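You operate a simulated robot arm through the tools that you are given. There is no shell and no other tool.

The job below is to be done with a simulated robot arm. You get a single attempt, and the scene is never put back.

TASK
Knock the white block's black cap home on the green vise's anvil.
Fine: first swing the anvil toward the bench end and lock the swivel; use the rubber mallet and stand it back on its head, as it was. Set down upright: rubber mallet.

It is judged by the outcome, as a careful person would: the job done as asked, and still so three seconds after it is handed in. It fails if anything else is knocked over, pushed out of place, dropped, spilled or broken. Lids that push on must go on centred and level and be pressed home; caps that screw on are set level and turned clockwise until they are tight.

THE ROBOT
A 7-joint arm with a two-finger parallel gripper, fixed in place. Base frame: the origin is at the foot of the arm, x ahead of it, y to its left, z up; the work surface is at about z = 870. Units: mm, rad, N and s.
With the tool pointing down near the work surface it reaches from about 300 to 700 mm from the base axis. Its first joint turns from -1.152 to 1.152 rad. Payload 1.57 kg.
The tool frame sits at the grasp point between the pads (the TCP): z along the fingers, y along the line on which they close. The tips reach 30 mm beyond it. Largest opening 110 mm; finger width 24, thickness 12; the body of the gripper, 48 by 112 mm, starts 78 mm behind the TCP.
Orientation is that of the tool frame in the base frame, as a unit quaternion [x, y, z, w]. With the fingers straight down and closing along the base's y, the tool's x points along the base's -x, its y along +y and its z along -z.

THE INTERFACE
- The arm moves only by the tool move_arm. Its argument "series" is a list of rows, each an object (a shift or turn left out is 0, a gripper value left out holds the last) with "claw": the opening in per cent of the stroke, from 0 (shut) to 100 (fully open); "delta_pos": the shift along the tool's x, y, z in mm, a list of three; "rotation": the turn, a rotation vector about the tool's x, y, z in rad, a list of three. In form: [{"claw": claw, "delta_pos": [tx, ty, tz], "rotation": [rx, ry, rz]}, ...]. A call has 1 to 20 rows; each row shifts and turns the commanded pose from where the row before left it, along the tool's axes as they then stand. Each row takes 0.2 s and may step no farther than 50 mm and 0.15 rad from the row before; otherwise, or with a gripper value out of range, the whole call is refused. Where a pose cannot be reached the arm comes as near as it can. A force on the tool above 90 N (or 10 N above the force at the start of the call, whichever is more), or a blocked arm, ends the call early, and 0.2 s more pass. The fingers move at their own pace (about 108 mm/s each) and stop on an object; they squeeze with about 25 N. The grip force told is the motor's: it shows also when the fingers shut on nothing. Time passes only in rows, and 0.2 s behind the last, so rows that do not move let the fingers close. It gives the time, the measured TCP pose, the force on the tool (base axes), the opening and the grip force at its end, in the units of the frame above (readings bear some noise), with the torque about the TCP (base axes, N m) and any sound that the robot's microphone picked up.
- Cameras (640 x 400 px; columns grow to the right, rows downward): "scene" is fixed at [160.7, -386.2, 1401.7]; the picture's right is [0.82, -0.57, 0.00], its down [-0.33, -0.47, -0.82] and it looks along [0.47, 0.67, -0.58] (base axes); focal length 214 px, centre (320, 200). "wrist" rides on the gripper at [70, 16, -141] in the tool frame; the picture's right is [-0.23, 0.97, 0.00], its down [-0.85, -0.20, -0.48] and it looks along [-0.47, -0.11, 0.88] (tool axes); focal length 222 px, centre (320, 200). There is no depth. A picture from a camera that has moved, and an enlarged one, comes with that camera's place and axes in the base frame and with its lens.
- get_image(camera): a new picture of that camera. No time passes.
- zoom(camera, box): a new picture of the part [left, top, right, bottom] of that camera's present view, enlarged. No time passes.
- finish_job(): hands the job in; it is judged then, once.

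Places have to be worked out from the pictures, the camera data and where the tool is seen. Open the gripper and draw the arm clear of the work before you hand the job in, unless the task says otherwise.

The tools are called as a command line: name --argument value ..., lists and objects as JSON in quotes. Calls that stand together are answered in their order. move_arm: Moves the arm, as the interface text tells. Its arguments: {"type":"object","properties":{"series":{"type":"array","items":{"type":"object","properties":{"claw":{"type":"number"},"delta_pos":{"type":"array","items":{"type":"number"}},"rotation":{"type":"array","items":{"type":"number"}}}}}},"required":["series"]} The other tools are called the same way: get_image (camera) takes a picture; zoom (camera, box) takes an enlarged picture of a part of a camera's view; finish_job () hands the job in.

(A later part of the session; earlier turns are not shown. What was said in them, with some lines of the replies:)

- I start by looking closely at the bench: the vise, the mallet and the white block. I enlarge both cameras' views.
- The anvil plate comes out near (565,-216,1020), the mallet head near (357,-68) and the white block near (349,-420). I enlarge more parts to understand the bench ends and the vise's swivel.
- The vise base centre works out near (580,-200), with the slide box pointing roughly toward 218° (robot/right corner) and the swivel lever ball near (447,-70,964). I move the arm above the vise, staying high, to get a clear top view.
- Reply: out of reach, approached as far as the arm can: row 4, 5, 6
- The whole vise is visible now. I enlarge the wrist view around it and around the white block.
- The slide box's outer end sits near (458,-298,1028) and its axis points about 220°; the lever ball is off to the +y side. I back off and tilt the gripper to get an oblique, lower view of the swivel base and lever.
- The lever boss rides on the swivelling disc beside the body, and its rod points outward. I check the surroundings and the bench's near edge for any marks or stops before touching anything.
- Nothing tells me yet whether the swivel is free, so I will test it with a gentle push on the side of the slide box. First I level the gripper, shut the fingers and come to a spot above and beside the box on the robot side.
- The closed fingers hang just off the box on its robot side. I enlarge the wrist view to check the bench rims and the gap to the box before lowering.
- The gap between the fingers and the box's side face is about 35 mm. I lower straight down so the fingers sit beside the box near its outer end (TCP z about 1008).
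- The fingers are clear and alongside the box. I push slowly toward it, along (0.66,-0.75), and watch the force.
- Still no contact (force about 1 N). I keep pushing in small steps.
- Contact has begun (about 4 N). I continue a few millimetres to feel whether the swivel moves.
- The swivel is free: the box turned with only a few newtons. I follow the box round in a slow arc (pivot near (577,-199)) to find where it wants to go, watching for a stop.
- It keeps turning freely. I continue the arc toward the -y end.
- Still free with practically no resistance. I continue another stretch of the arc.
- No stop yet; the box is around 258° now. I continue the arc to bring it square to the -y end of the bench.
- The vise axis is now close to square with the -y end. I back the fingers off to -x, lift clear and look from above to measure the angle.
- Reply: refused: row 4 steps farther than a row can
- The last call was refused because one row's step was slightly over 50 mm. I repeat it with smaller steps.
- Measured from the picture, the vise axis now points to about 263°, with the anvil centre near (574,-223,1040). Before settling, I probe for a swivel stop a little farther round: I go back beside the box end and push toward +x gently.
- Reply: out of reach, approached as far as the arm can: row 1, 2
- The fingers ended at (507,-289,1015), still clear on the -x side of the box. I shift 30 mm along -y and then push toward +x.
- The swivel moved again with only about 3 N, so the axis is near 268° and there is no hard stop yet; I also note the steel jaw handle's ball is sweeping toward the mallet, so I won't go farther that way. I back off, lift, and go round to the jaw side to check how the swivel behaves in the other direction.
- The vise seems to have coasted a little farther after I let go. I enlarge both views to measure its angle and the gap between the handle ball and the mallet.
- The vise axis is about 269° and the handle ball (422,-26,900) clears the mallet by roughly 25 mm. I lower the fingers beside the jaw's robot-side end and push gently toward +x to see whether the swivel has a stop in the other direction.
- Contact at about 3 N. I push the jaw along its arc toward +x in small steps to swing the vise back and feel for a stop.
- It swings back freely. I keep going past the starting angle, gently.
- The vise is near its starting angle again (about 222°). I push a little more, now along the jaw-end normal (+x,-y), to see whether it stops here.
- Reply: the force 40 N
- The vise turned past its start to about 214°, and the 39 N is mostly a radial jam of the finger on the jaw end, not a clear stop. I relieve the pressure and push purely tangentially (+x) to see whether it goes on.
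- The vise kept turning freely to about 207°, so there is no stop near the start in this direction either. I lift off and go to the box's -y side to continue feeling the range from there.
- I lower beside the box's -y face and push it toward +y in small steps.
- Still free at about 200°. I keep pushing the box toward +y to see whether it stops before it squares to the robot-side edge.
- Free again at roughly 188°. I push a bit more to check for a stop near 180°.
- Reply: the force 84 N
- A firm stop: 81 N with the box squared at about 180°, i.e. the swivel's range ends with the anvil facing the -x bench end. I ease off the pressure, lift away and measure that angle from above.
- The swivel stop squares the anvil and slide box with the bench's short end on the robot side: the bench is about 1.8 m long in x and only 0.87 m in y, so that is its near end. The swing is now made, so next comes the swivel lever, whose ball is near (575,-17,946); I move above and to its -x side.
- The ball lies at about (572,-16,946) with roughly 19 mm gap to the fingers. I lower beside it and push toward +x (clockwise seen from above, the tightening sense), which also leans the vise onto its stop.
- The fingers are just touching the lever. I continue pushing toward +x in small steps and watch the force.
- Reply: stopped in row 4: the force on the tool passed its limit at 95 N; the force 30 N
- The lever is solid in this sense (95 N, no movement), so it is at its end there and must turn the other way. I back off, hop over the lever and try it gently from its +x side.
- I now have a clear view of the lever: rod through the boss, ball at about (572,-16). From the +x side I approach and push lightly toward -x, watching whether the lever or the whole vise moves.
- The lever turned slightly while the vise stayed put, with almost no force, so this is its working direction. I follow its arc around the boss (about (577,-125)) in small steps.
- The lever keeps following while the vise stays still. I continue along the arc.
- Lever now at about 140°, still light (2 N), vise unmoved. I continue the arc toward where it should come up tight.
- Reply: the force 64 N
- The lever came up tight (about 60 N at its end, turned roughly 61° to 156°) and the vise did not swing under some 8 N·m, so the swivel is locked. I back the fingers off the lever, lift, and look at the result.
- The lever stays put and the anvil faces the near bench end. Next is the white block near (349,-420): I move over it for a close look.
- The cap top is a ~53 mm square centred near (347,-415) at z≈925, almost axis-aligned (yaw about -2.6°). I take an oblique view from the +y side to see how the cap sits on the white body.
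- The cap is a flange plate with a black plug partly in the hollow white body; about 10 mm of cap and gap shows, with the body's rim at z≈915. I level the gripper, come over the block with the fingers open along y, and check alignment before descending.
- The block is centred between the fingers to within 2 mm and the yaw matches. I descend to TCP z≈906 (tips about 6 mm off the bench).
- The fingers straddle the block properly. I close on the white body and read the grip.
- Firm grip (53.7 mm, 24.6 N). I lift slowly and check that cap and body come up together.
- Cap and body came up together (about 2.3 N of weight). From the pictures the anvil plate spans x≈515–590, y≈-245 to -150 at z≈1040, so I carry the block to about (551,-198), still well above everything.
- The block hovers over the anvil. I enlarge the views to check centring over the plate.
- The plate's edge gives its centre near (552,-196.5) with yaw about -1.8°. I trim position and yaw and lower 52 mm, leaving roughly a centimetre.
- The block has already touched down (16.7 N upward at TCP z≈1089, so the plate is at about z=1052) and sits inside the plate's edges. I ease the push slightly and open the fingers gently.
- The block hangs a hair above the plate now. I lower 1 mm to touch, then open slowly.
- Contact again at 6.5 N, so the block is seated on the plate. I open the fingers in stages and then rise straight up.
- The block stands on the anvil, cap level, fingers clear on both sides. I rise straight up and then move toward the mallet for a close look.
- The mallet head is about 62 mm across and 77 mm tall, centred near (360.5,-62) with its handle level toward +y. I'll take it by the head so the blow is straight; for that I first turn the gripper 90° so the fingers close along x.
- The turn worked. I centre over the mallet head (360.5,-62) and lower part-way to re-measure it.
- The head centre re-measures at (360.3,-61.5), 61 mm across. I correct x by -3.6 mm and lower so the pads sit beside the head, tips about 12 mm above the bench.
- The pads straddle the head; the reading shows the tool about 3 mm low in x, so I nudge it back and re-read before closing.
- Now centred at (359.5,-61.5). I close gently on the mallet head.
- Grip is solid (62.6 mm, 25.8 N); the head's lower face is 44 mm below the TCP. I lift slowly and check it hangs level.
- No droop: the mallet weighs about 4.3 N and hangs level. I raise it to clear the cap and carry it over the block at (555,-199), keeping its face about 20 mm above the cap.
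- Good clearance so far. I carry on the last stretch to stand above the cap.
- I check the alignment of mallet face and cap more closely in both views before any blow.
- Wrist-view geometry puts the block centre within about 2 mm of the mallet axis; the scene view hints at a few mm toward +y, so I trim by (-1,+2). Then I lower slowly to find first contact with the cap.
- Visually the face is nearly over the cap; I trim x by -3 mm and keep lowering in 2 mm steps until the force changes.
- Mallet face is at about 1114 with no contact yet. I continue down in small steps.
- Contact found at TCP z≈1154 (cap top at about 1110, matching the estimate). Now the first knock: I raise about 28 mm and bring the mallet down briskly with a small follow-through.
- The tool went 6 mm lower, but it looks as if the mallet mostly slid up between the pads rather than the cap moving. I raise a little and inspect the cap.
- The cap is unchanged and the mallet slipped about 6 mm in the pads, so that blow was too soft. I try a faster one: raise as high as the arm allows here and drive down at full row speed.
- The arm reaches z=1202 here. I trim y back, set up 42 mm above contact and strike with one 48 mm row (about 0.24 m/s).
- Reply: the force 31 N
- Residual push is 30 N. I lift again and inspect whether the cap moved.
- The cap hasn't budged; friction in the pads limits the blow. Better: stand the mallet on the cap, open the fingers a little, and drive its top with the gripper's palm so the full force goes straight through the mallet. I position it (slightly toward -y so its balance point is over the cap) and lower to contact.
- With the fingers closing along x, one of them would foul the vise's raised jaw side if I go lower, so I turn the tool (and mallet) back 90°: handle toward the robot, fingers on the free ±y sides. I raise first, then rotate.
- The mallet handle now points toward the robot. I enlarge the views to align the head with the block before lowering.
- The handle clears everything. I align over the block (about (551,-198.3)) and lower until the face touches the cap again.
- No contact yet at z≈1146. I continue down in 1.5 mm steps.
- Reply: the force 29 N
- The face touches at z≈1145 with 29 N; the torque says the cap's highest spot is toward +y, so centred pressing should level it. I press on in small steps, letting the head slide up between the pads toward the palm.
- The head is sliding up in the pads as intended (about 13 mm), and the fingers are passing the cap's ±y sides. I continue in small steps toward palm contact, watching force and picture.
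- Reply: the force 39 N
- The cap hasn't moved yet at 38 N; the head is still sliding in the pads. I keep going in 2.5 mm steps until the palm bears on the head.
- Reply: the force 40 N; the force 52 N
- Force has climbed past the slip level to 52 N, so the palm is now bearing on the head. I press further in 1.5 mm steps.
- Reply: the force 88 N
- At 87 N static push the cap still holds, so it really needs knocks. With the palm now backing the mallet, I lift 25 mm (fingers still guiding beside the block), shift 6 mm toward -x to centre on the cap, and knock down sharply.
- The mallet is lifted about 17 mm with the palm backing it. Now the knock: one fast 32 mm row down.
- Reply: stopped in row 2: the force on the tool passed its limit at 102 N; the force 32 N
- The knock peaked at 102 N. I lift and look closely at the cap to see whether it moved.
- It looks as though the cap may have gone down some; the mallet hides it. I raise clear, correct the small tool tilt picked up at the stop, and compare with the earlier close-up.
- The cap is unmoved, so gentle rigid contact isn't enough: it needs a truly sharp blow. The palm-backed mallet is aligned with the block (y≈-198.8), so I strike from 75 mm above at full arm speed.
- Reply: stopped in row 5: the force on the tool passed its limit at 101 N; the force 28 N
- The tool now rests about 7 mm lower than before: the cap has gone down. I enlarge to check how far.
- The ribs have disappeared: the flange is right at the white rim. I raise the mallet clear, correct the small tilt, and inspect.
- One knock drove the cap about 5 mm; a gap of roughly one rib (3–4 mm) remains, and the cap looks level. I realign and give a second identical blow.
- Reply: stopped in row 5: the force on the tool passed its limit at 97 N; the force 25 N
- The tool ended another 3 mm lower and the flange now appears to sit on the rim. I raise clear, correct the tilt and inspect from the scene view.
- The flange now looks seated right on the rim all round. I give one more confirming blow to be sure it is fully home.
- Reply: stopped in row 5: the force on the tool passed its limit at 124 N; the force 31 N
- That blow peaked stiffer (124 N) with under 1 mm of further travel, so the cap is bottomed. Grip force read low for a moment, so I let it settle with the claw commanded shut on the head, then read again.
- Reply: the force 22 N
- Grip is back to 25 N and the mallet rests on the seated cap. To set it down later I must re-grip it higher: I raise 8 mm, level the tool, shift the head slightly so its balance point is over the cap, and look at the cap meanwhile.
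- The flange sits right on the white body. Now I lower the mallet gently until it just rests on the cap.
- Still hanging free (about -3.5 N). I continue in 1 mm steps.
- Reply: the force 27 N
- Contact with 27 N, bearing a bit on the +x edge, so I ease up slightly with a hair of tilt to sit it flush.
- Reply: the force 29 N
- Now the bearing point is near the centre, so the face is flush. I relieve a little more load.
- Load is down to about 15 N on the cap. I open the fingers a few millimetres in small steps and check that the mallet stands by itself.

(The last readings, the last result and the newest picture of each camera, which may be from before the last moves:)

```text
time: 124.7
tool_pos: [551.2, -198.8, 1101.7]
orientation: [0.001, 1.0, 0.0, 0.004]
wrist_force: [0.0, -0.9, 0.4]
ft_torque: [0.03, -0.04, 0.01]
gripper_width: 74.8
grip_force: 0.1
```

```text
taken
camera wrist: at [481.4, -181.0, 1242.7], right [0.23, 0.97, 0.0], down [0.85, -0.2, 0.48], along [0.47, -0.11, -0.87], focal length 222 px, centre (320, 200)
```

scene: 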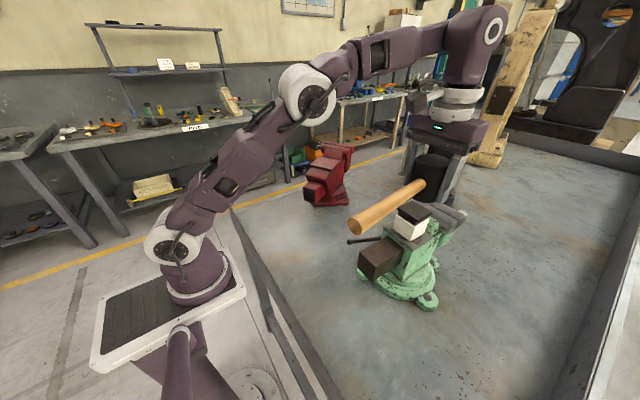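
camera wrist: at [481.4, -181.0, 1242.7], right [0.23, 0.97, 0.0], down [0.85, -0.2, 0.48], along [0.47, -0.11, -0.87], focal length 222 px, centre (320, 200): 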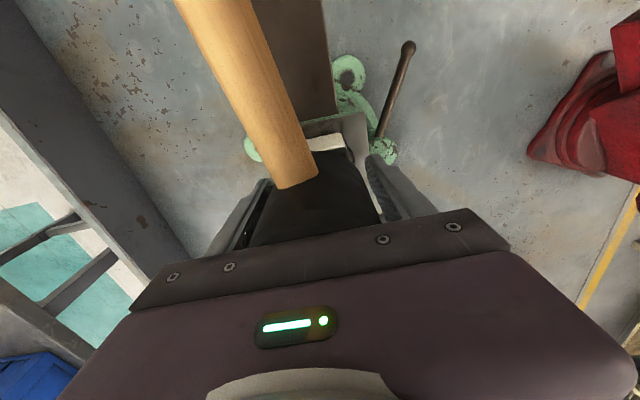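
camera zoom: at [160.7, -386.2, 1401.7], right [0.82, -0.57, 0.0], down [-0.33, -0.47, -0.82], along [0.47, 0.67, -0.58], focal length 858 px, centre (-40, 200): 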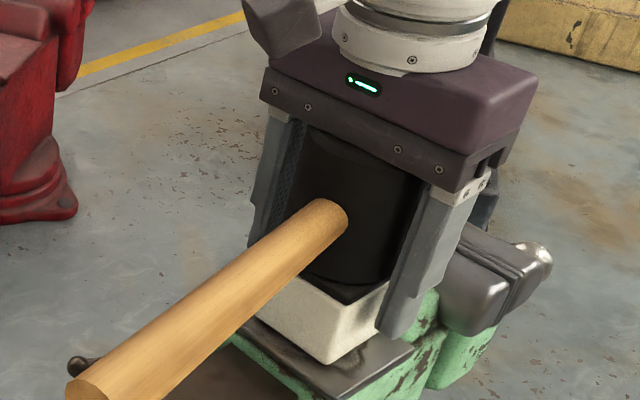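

The mallet stands on its own on the seated cap. I raise the open gripper straight up 42 mm around it.

move_arm --series '[{"delta_pos": [0, 0, -8]}, {"delta_pos": [0, 0, -12]}, {"delta_pos": [0, 0, -12]}, {"delta_pos": [0, 0, -10]}, {"delta_pos": [0, 0, 0]}]'

zoom --camera "scene" --box '[360, 150, 460, 250]'

```text
time: 125.8
tool_pos: [551.7, -198.9, 1142.9]
orientation: [0.001, 1.0, 0.0, 0.004]
wrist_force: [0.1, 0.5, 0.1]
ft_torque: [0.01, -0.01, 0.01]
gripper_width: 74.5
grip_force: 0.1
```

```text
4.00 times, centred on (410, 200) of scene
camera zoom: at [160.7, -386.2, 1401.7], right [0.82, -0.57, 0.0], down [-0.33, -0.47, -0.82], along [0.47, 0.67, -0.58], focal length 858 px, centre (-40, 200)
```

zoom: 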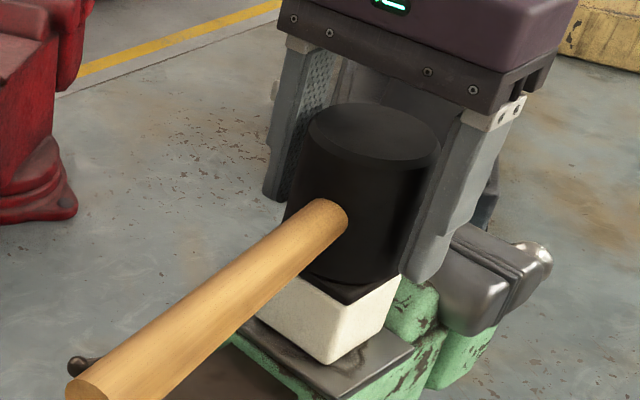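

The mallet stands steady. I close the fingers on the head at this higher position.

move_arm --series '[{"claw": 62}, {"claw": 57}, {"claw": 50}, {"claw": 35}, {"claw": 30}, {"claw": 30}]'

zoom --camera "scene" --box '[360, 150, 460, 250]'

```text
time: 127.2
tool_pos: [552.0, -199.3, 1142.7]
orientation: [0.0, 1.0, 0.0, 0.005]
wrist_force: [1.0, 2.3, 1.6]
ft_torque: [0.12, -0.01, -0.04]
gripper_width: 62.4
grip_force: 24.6
```

```text
4.00 times, centred on (410, 200) of scene
camera zoom: at [160.8, -386.2, 1401.7], right [0.82, -0.57, 0.0], down [-0.33, -0.47, -0.82], along [0.47, 0.67, -0.58], focal length 858 px, centre (-40, 200)
```

zoom: 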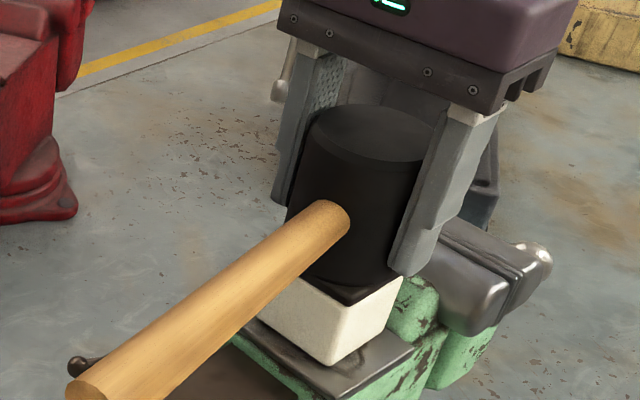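

Firmly re-gripped (62.4 mm, 24.6 N), face about 43 mm below the TCP. I lift the mallet off and inspect the cap underneath.

move_arm --series '[{"delta_pos": [0, 0, -5]}, {"delta_pos": [0, 0, -10]}, {"delta_pos": [0, 0, -15]}, {"delta_pos": [0, 0, -15], "rotation": [0, 0.009, 0]}, {"delta_pos": [0, 0, 0]}]'

zoom --camera "scene" --box '[400, 195, 440, 235]'

get_image --camera "wrist"

```text
time: 128.4
tool_pos: [552.8, -199.2, 1186.7]
orientation: [0.0, 1.0, 0.0, 0.0]
wrist_force: [0.2, 0.4, -3.8]
ft_torque: [0.04, -0.07, 0.0]
gripper_width: 62.2
grip_force: 24.9
```

```text
10.00 times, centred on (420, 215) of scene
camera zoom: at [160.8, -386.3, 1401.6], right [0.82, -0.57, 0.0], down [-0.33, -0.47, -0.82], along [0.47, 0.67, -0.58], focal length 2145 px, centre (-680, 50)
```

zoom: 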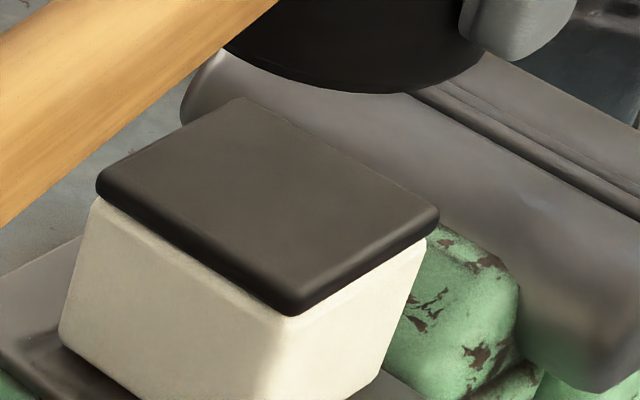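

```text
taken
camera wrist: at [483.2, -182.5, 1330.7], right [0.23, 0.97, 0.0], down [0.86, -0.2, 0.48], along [0.47, -0.11, -0.88], focal length 222 px, centre (320, 200)
```

wrist: 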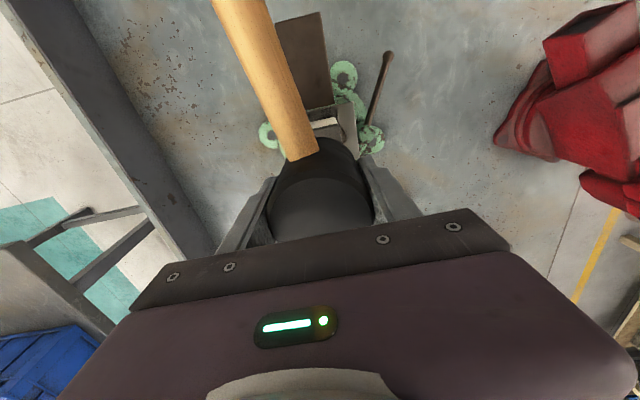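

The cap is fully down: flange on the rim, level all round, no ribs showing. Now I return the mallet: first turn the tool back so the handle points toward +y as originally.

move_arm --series '[{"rotation": [0, 0, 0.143]}, {"rotation": [0, 0, 0.143]}, {"rotation": [0, 0, 0.143]}, {"rotation": [0, 0, 0.143]}, {"rotation": [0, 0, 0.143]}, {"rotation": [0, 0, 0.143]}, {"rotation": [0, 0, 0.143]}, {"rotation": [0, 0, 0.143]}, {"rotation": [0, 0, 0.143]}, {"rotation": [0, 0, 0.143]}, {"rotation": [0, 0, 0.141]}, {"delta_pos": [0, 0, 0]}]'

get_image --camera "scene"

```text
time: 131.1
tool_pos: [551.4, -199.4, 1187.9]
orientation: [0.708, 0.706, -0.001, -0.001]
wrist_force: [0.2, 0.8, -4.0]
ft_torque: [-0.1, -0.01, -0.03]
gripper_width: 62.2
grip_force: 24.7
```

```text
taken
```

scene: 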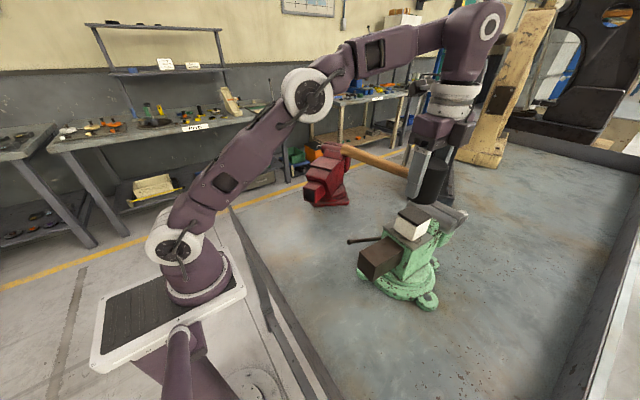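

Handle toward +y again. I carry the mallet back over its original place at (359.5,-62).

move_arm --series '[{"delta_pos": [22.9, -32, 0]}, {"delta_pos": [22.9, -32, 0]}, {"delta_pos": [22.9, -32, 0]}, {"delta_pos": [22.9, -32, 0]}, {"delta_pos": [22.9, -32, 0]}, {"delta_pos": [22.9, -32, 0]}, {"delta_pos": [0, 0, 45]}, {"delta_pos": [0, 0, 45]}, {"delta_pos": [0, 0, 45]}, {"delta_pos": [0, 0, 45]}, {"delta_pos": [0, 0, 40]}, {"delta_pos": [0, 0, 0]}]'

get_image --camera "wrist"

zoom --camera "scene" --box '[240, 150, 380, 300]'

```text
time: 133.7
tool_pos: [360.9, -63.5, 972.5]
orientation: [0.707, 0.707, -0.001, 0.0]
wrist_force: [0.1, 0.4, -4.2]
ft_torque: [-0.06, 0.02, -0.02]
gripper_width: 62.3
grip_force: 24.8
```

```text
taken
camera wrist: at [378.1, 7.3, 1113.5], right [0.97, -0.23, 0.0], down [-0.2, -0.86, 0.48], along [-0.11, -0.47, -0.88], focal length 222 px, centre (320, 200)
```

wrist: 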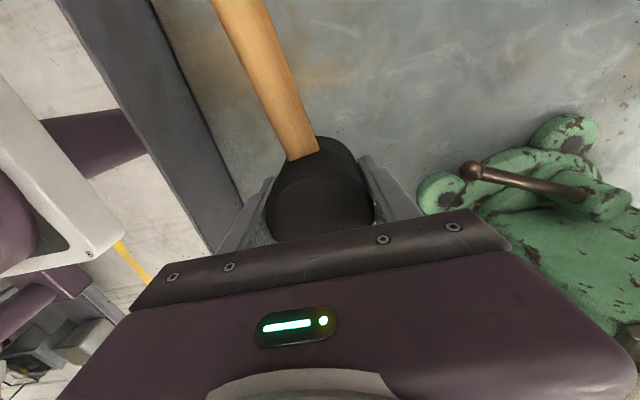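

```text
2.67 times, centred on (310, 225) of scene
camera zoom: at [160.8, -386.2, 1401.7], right [0.82, -0.57, 0.0], down [-0.33, -0.47, -0.82], along [0.47, 0.67, -0.58], focal length 572 px, centre (347, 133)
```

zoom: 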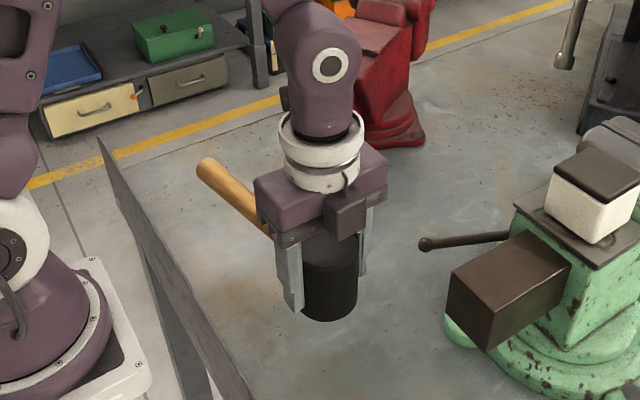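

Over the spot, with everything level. I trim by a millimetre or two and lower, slowing near the bench (contact expected around TCP z≈913).

move_arm --series '[{"delta_pos": [1.5, -1, 20]}, {"delta_pos": [0, 0, 20]}, {"delta_pos": [0, 0, 8]}, {"delta_pos": [0, 0, 4]}, {"delta_pos": [0, 0, 0]}]'

```text
time: 134.8
tool_pos: [359.4, -60.8, 916.3]
orientation: [0.707, 0.707, -0.001, 0.0]
wrist_force: [0.2, 0.7, -3.4]
ft_torque: [-0.09, -0.02, -0.01]
gripper_width: 62.2
grip_force: 24.9
```

move_arm --series '[{"delta_pos": [-0.5, 0, 1.5]}, {"delta_pos": [0, 0, 1.5]}, {"delta_pos": [0, 0, 1]}, {"delta_pos": [0, 0, 0]}]'

```text
time: 135.8
tool_pos: [358.9, -61.3, 912.7]
orientation: [0.707, 0.707, 0.001, 0.001]
wrist_force: [3.2, 7.9, 37.9]
ft_torque: [0.2, 0.32, -0.18]
gripper_width: 62.1
grip_force: 25.2
```

The face is on the bench (38 N at z≈912.7, bearing near the centre). I ease off the load, then open.

move_arm --series '[{"delta_pos": [0, 0, -1.5]}, {"delta_pos": [0, 0, 0]}]'

```text
time: 136.4
tool_pos: [358.0, -62.6, 913.4]
orientation: [0.707, 0.707, -0.001, -0.001]
wrist_force: [-0.3, 0.7, -4.2]
ft_torque: [-0.11, -0.02, -0.01]
gripper_width: 62.2
grip_force: 24.8
```

move_arm --series '[{"delta_pos": [0, 0, 0.5]}, {"delta_pos": [0, 0, 0.4]}, {"delta_pos": [0, 0, 0]}]'

```text
time: 137.2
tool_pos: [357.3, -62.7, 913.5]
orientation: [0.707, 0.707, 0.0, -0.001]
wrist_force: [0.1, 0.0, -4.4]
ft_torque: [-0.08, -0.04, 0.01]
gripper_width: 62.3
grip_force: 24.6
```

Still just hanging; I lower another few tenths until it carries on the bench.

move_arm --series '[{"delta_pos": [0, 0.5, 0.5]}, {"delta_pos": [0, 0.5, 0.4]}, {"delta_pos": [0, 0, 0]}]'

```text
time: 138.1
tool_pos: [357.0, -62.7, 913.0]
orientation: [0.707, 0.707, -0.002, -0.002]
wrist_force: [-21.2, -4.5, 37.4]
ft_torque: [-0.37, -0.2, -0.12]
gripper_width: 61.9
grip_force: 25.0
```

move_arm --series '[{"delta_pos": [0, -1, -0.5]}, {"delta_pos": [0, 0, 0]}]'

```text
time: 138.7
tool_pos: [357.7, -61.2, 912.8]
orientation: [0.706, 0.708, 0.0, -0.001]
wrist_force: [-0.2, 0.0, -3.9]
ft_torque: [-0.11, 0.0, -0.02]
gripper_width: 62.3
grip_force: 24.9
```

move_arm --series '[{"delta_pos": [0, 0, 0.3]}, {"delta_pos": [0, 0, 0]}]'

```text
time: 139.2
tool_pos: [358.7, -61.5, 913.3]
orientation: [0.707, 0.707, 0.001, 0.001]
wrist_force: [0.1, 0.0, -3.5]
ft_torque: [-0.06, -0.06, -0.01]
gripper_width: 62.1
grip_force: 25.2
```

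The gap is only a few tenths of a millimetre. One more 0.3 mm and then I open in stages.

move_arm --series '[{"delta_pos": [0, 0, 0.3]}, {"delta_pos": [0, 0, 0]}]'

```text
time: 139.8
tool_pos: [357.5, -61.0, 910.5]
orientation: [0.707, 0.707, -0.001, -0.001]
wrist_force: [0.2, 0.0, -4.2]
ft_torque: [-0.08, -0.03, -0.01]
gripper_width: 62.2
grip_force: 24.7
```

move_arm --series '[{"delta_pos": [0, 0, 0.4]}, {"delta_pos": [0, 0, 0]}]'

zoom --camera "scene" --box '[270, 220, 350, 300]'

```text
time: 140.4
tool_pos: [357.3, -61.0, 911.5]
orientation: [0.707, 0.707, 0.0, 0.0]
wrist_force: [-0.6, 0.1, -1.0]
ft_torque: [-0.15, -0.07, -0.01]
gripper_width: 62.3
grip_force: 25.4
```

```text
5.00 times, centred on (310, 260) of scene
camera zoom: at [160.7, -386.2, 1401.7], right [0.82, -0.57, 0.0], down [-0.33, -0.47, -0.82], along [0.47, 0.67, -0.58], focal length 1072 px, centre (370, -100)
```

zoom: 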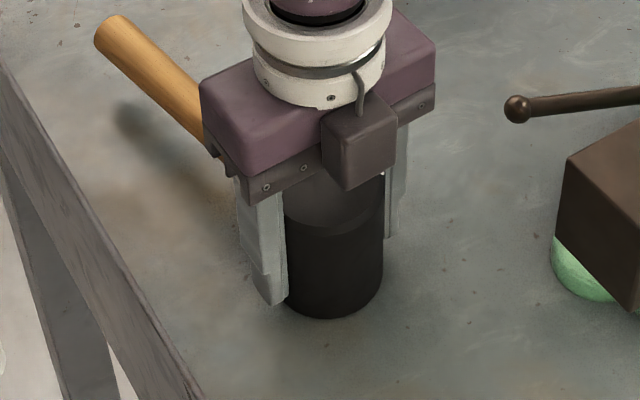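

The bench is carrying most of its weight now (-1 N left). I open the fingers in stages.

move_arm --series '[{"claw": 57}, {"claw": 59}, {"claw": 63}, {"claw": 75}, {"claw": 95}, {"claw": 100}]'

zoom --camera "scene" --box '[250, 200, 370, 300]'

get_image --camera "wrist"

```text
time: 141.8
tool_pos: [358.6, -61.1, 911.6]
orientation: [0.707, 0.707, 0.0, -0.001]
wrist_force: [-0.1, -0.3, 0.2]
ft_torque: [0.04, 0.01, 0.01]
gripper_width: 110.0
grip_force: 0.0
```

```text
4.00 times, centred on (310, 250) of scene
camera zoom: at [160.7, -386.2, 1401.7], right [0.82, -0.57, 0.0], down [-0.33, -0.47, -0.82], along [0.47, 0.67, -0.58], focal length 858 px, centre (360, 0)
```

zoom: 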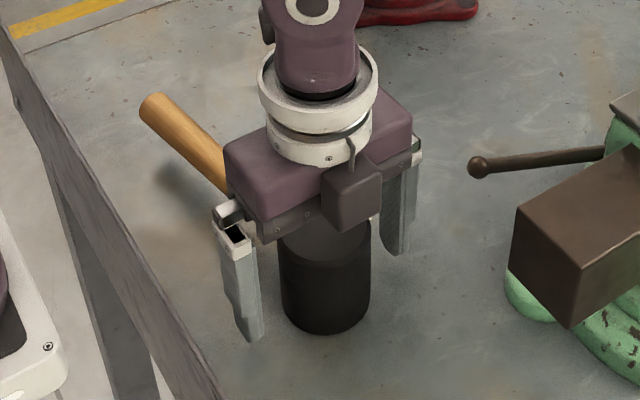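

```text
taken
camera wrist: at [374.8, 9.5, 1054.2], right [0.97, -0.23, 0.0], down [-0.2, -0.86, 0.48], along [-0.11, -0.47, -0.88], focal length 222 px, centre (320, 200)
```

wrist: 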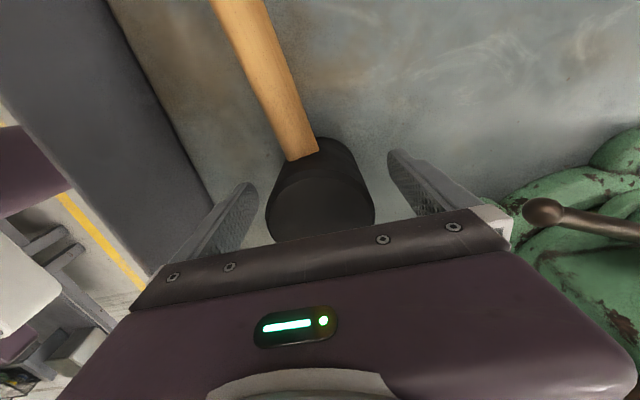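

The mallet stands on its head on its own. I raise straight up and compare its pose with the original.

move_arm --series '[{"delta_pos": [0, 0, -20]}, {"delta_pos": [0, 0, -40]}, {"delta_pos": [0, 0, -45]}, {"delta_pos": [0, 0, -45]}, {"delta_pos": [0, 0, -45]}, {"delta_pos": [0, 0, -45]}, {"delta_pos": [0, 0, 0]}]'

get_image --camera "scene"

zoom --camera "scene" --box '[250, 205, 350, 295]'

get_image --camera "wrist"

```text
time: 143.4
tool_pos: [351.7, -58.7, 1152.8]
orientation: [0.708, 0.706, 0.001, 0.0]
wrist_force: [0.4, 0.1, -0.4]
ft_torque: [0.0, -0.02, 0.0]
gripper_width: 109.8
grip_force: 0.0
```

```text
taken
```

scene: 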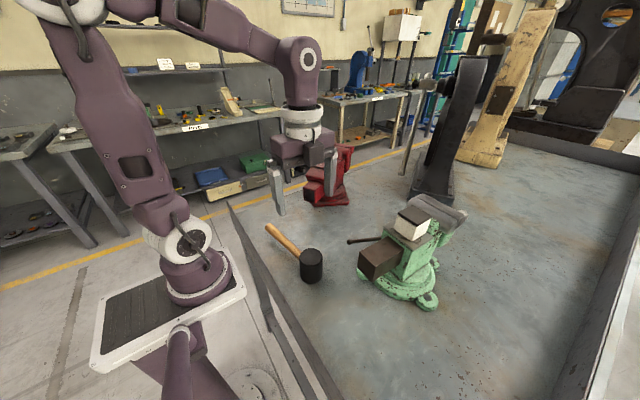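

```text
4.44 times, centred on (300, 250) of scene
camera zoom: at [160.7, -386.2, 1401.7], right [0.82, -0.57, 0.0], down [-0.33, -0.47, -0.82], along [0.47, 0.67, -0.58], focal length 953 px, centre (409, -22)
```

zoom: 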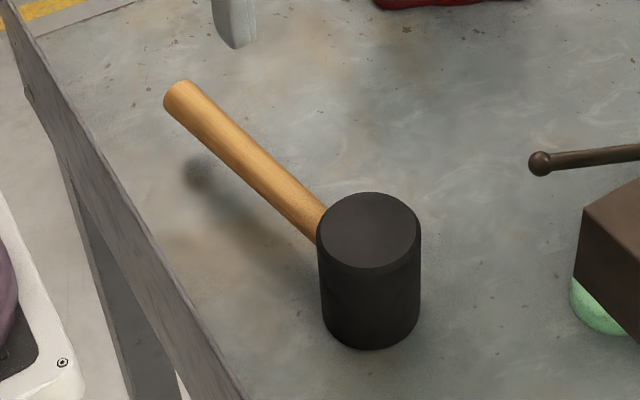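

```text
taken
camera wrist: at [369.7, 11.8, 1295.6], right [0.97, -0.23, 0.0], down [-0.2, -0.85, 0.48], along [-0.11, -0.47, -0.88], focal length 222 px, centre (320, 200)
```

wrist: 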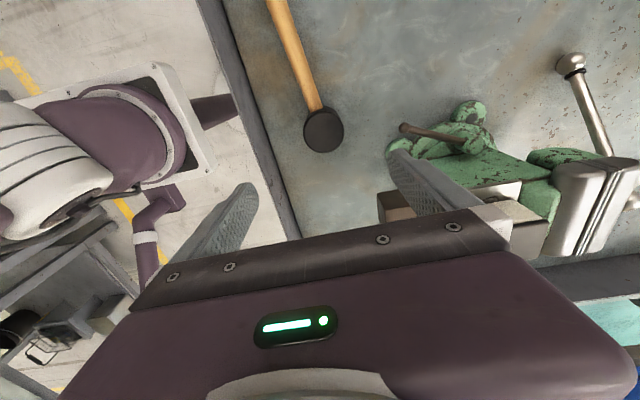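

The mallet stands upright on its head where it was (within a few mm, handle toward +y). I now check the vise, lever and capped block once more against the earlier pictures.

zoom --camera "scene" --box '[300, 160, 480, 300]'

zoom --camera "scene" --box '[390, 195, 450, 245]'

```text
2.86 times, centred on (390, 230) of scene
camera zoom: at [160.7, -386.2, 1401.7], right [0.82, -0.57, 0.0], down [-0.33, -0.47, -0.82], along [0.47, 0.67, -0.58], focal length 613 px, centre (120, 114)
```

zoom: 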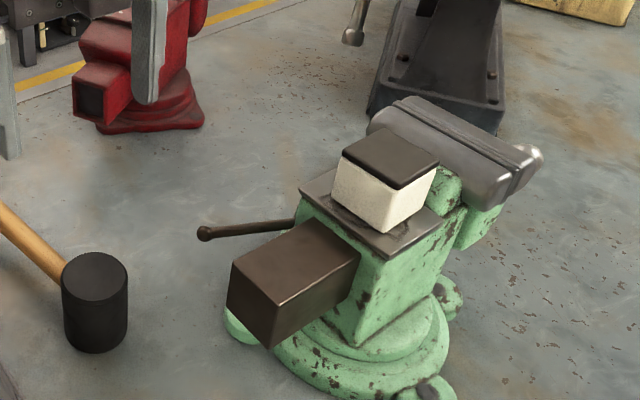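

```text
8.00 times, centred on (420, 220) of scene
camera zoom: at [160.7, -386.2, 1401.7], right [0.82, -0.57, 0.0], down [-0.33, -0.47, -0.82], along [0.47, 0.67, -0.58], focal length 1716 px, centre (-480, 40)
```

zoom: 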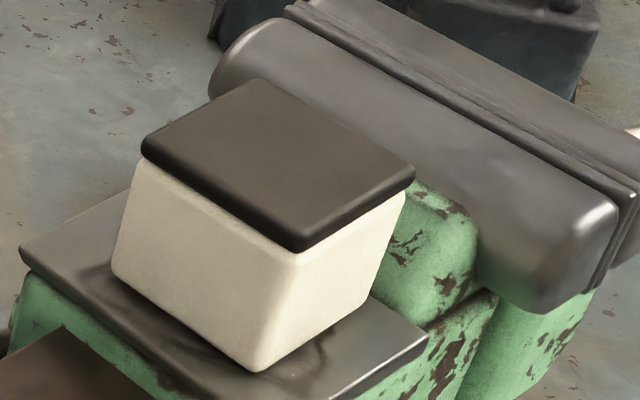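

The cap is down flush and level, the lever and vise are as I locked them. I turn the gripper back and view the block from the robot side and above to check the faces the scene camera cannot see.

move_arm --series '[{"delta_pos": [0, 0, -40]}, {"rotation": [0, 0, -0.143]}, {"rotation": [0, 0, -0.143]}, {"rotation": [0, 0, -0.143]}, {"rotation": [0, 0, -0.143]}, {"rotation": [0, 0, -0.143]}, {"rotation": [0, 0, -0.143]}, {"rotation": [0, 0, -0.143]}, {"rotation": [0, 0, -0.143]}, {"rotation": [0, 0, -0.143]}, {"rotation": [0, 0, -0.143]}, {"rotation": [0, 0, -0.141]}, {"delta_pos": [-40, -25, -10]}, {"delta_pos": [-40, -25, 0]}, {"delta_pos": [-40, -25, 0]}, {"delta_pos": [-20, 0, 0]}, {"delta_pos": [0, 0, 0]}]'

get_image --camera "wrist"

```text
time: 147.1
tool_pos: [500.3, -133.9, 1199.5]
orientation: [0.0, 1.0, 0.0, -0.001]
wrist_force: [0.1, 0.7, 0.1]
ft_torque: [0.02, 0.0, -0.04]
gripper_width: 110.1
grip_force: 0.1
```

```text
taken
camera wrist: at [431.3, -116.6, 1341.8], right [0.23, 0.97, 0.0], down [0.86, -0.2, 0.48], along [0.47, -0.11, -0.88], focal length 222 px, centre (320, 200)
```

wrist: 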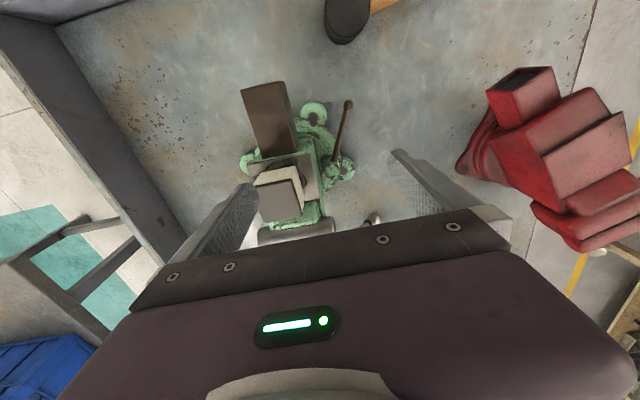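

zoom --camera "wrist" --box '[225, 130, 345, 240]'

zoom --camera "wrist" --box '[220, 60, 400, 240]'

```text
3.64 times, centred on (285, 185) of wrist
camera zoom: at [431.3, -116.6, 1341.8], right [0.23, 0.97, 0.0], down [0.86, -0.2, 0.48], along [0.47, -0.11, -0.88], focal length 808 px, centre (447, 254)
```

zoom: 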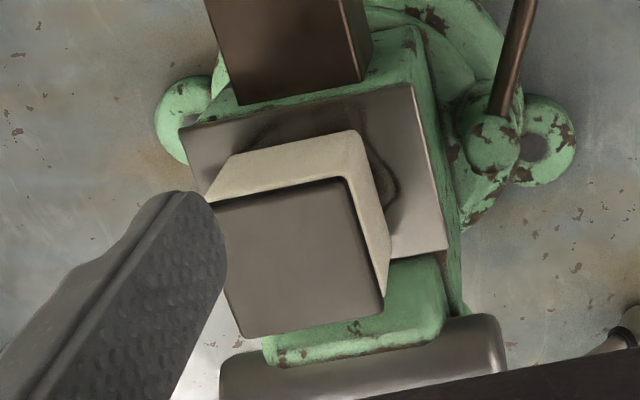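

```text
2.22 times, centred on (310, 150) of wrist
camera zoom: at [431.3, -116.6, 1341.8], right [0.23, 0.97, 0.0], down [0.86, -0.2, 0.48], along [0.47, -0.11, -0.88], focal length 494 px, centre (342, 311)
```

zoom: 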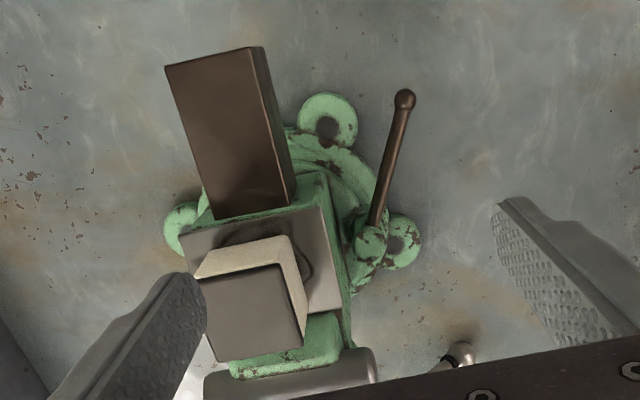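

From this side too the flange sits flat on the white body with no gap, and the block rests on the anvil plate; lever and vise are unchanged. I draw the arm back to its starting place, clear of the work, with the gripper open.

move_arm --series '[{"delta_pos": [20, 0, -40]}, {"delta_pos": [35, -2, -30]}, {"delta_pos": [35, -3, -25]}, {"delta_pos": [35, -3, -20]}, {"delta_pos": [35, -3, -10]}, {"delta_pos": [10, 0, 0]}, {"delta_pos": [0, 0, 0]}, {"delta_pos": [0, 0, 0]}]'

get_image --camera "scene"

get_image --camera "wrist"

```text
time: 148.8
tool_pos: [328.7, -145.0, 1326.8]
orientation: [0.0, 1.0, 0.0, 0.0]
wrist_force: [-1.0, -0.5, -0.3]
ft_torque: [0.0, 0.02, -0.01]
gripper_width: 109.9
grip_force: 0.0
```

```text
taken
```

scene: 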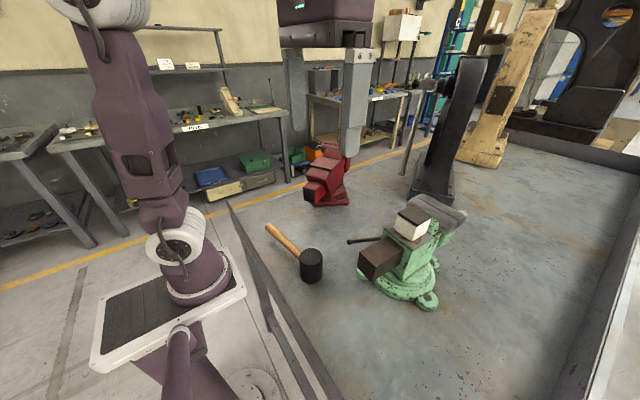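

```text
taken
camera wrist: at [260.5, -128.2, 1467.9], right [0.23, 0.97, 0.0], down [0.86, -0.2, 0.48], along [0.47, -0.11, -0.88], focal length 222 px, centre (320, 200)
```

wrist: 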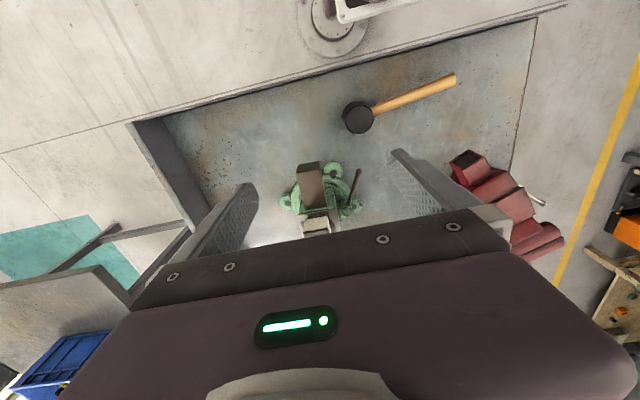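

I'm handing the job in. The cap is seated flush on the white block, which rests on the anvil. The anvil is swung square to the near bench end and the swivel lever is tight. The mallet stands on its head where it was, and the arm is clear with the gripper open.

finish_job

```text
The job is handed in.
```

The job is handed in: the cap is home on the white block, which is standing on the green vise's anvil.

- **Anvil:** I swung it to the swivel's stop, where it faces the bench's near short end, on the robot's side. You didn't say which end, so I took this one because the bench is longest going away from the arm. If you meant the long raised side to the arm's right, it is facing the wrong way.
- **Swivel lock:** I turned the lever to its end. The vise did not turn against about 60 N on the lever, and it kept its position through the knocks.
- **Cap:** It went down after two hard blows; a third moved it less than 1 mm, so it is bottomed. It looks level, with no gap on the sides the cameras can see. The block shifted slightly, so its far side is about level with the anvil plate's edge and may overhang it by a few millimetres.
- **Mallet:** It stands upright on its head within a few millimetres of where it was, with the handle turned about 4° from before. I gripped it by the head and drove it with the gripper's palm, because lighter knocks did not move the cap.

The gripper is open, and the arm is back at its starting place, clear of the work. In the final pictures nothing else had been moved or knocked over.
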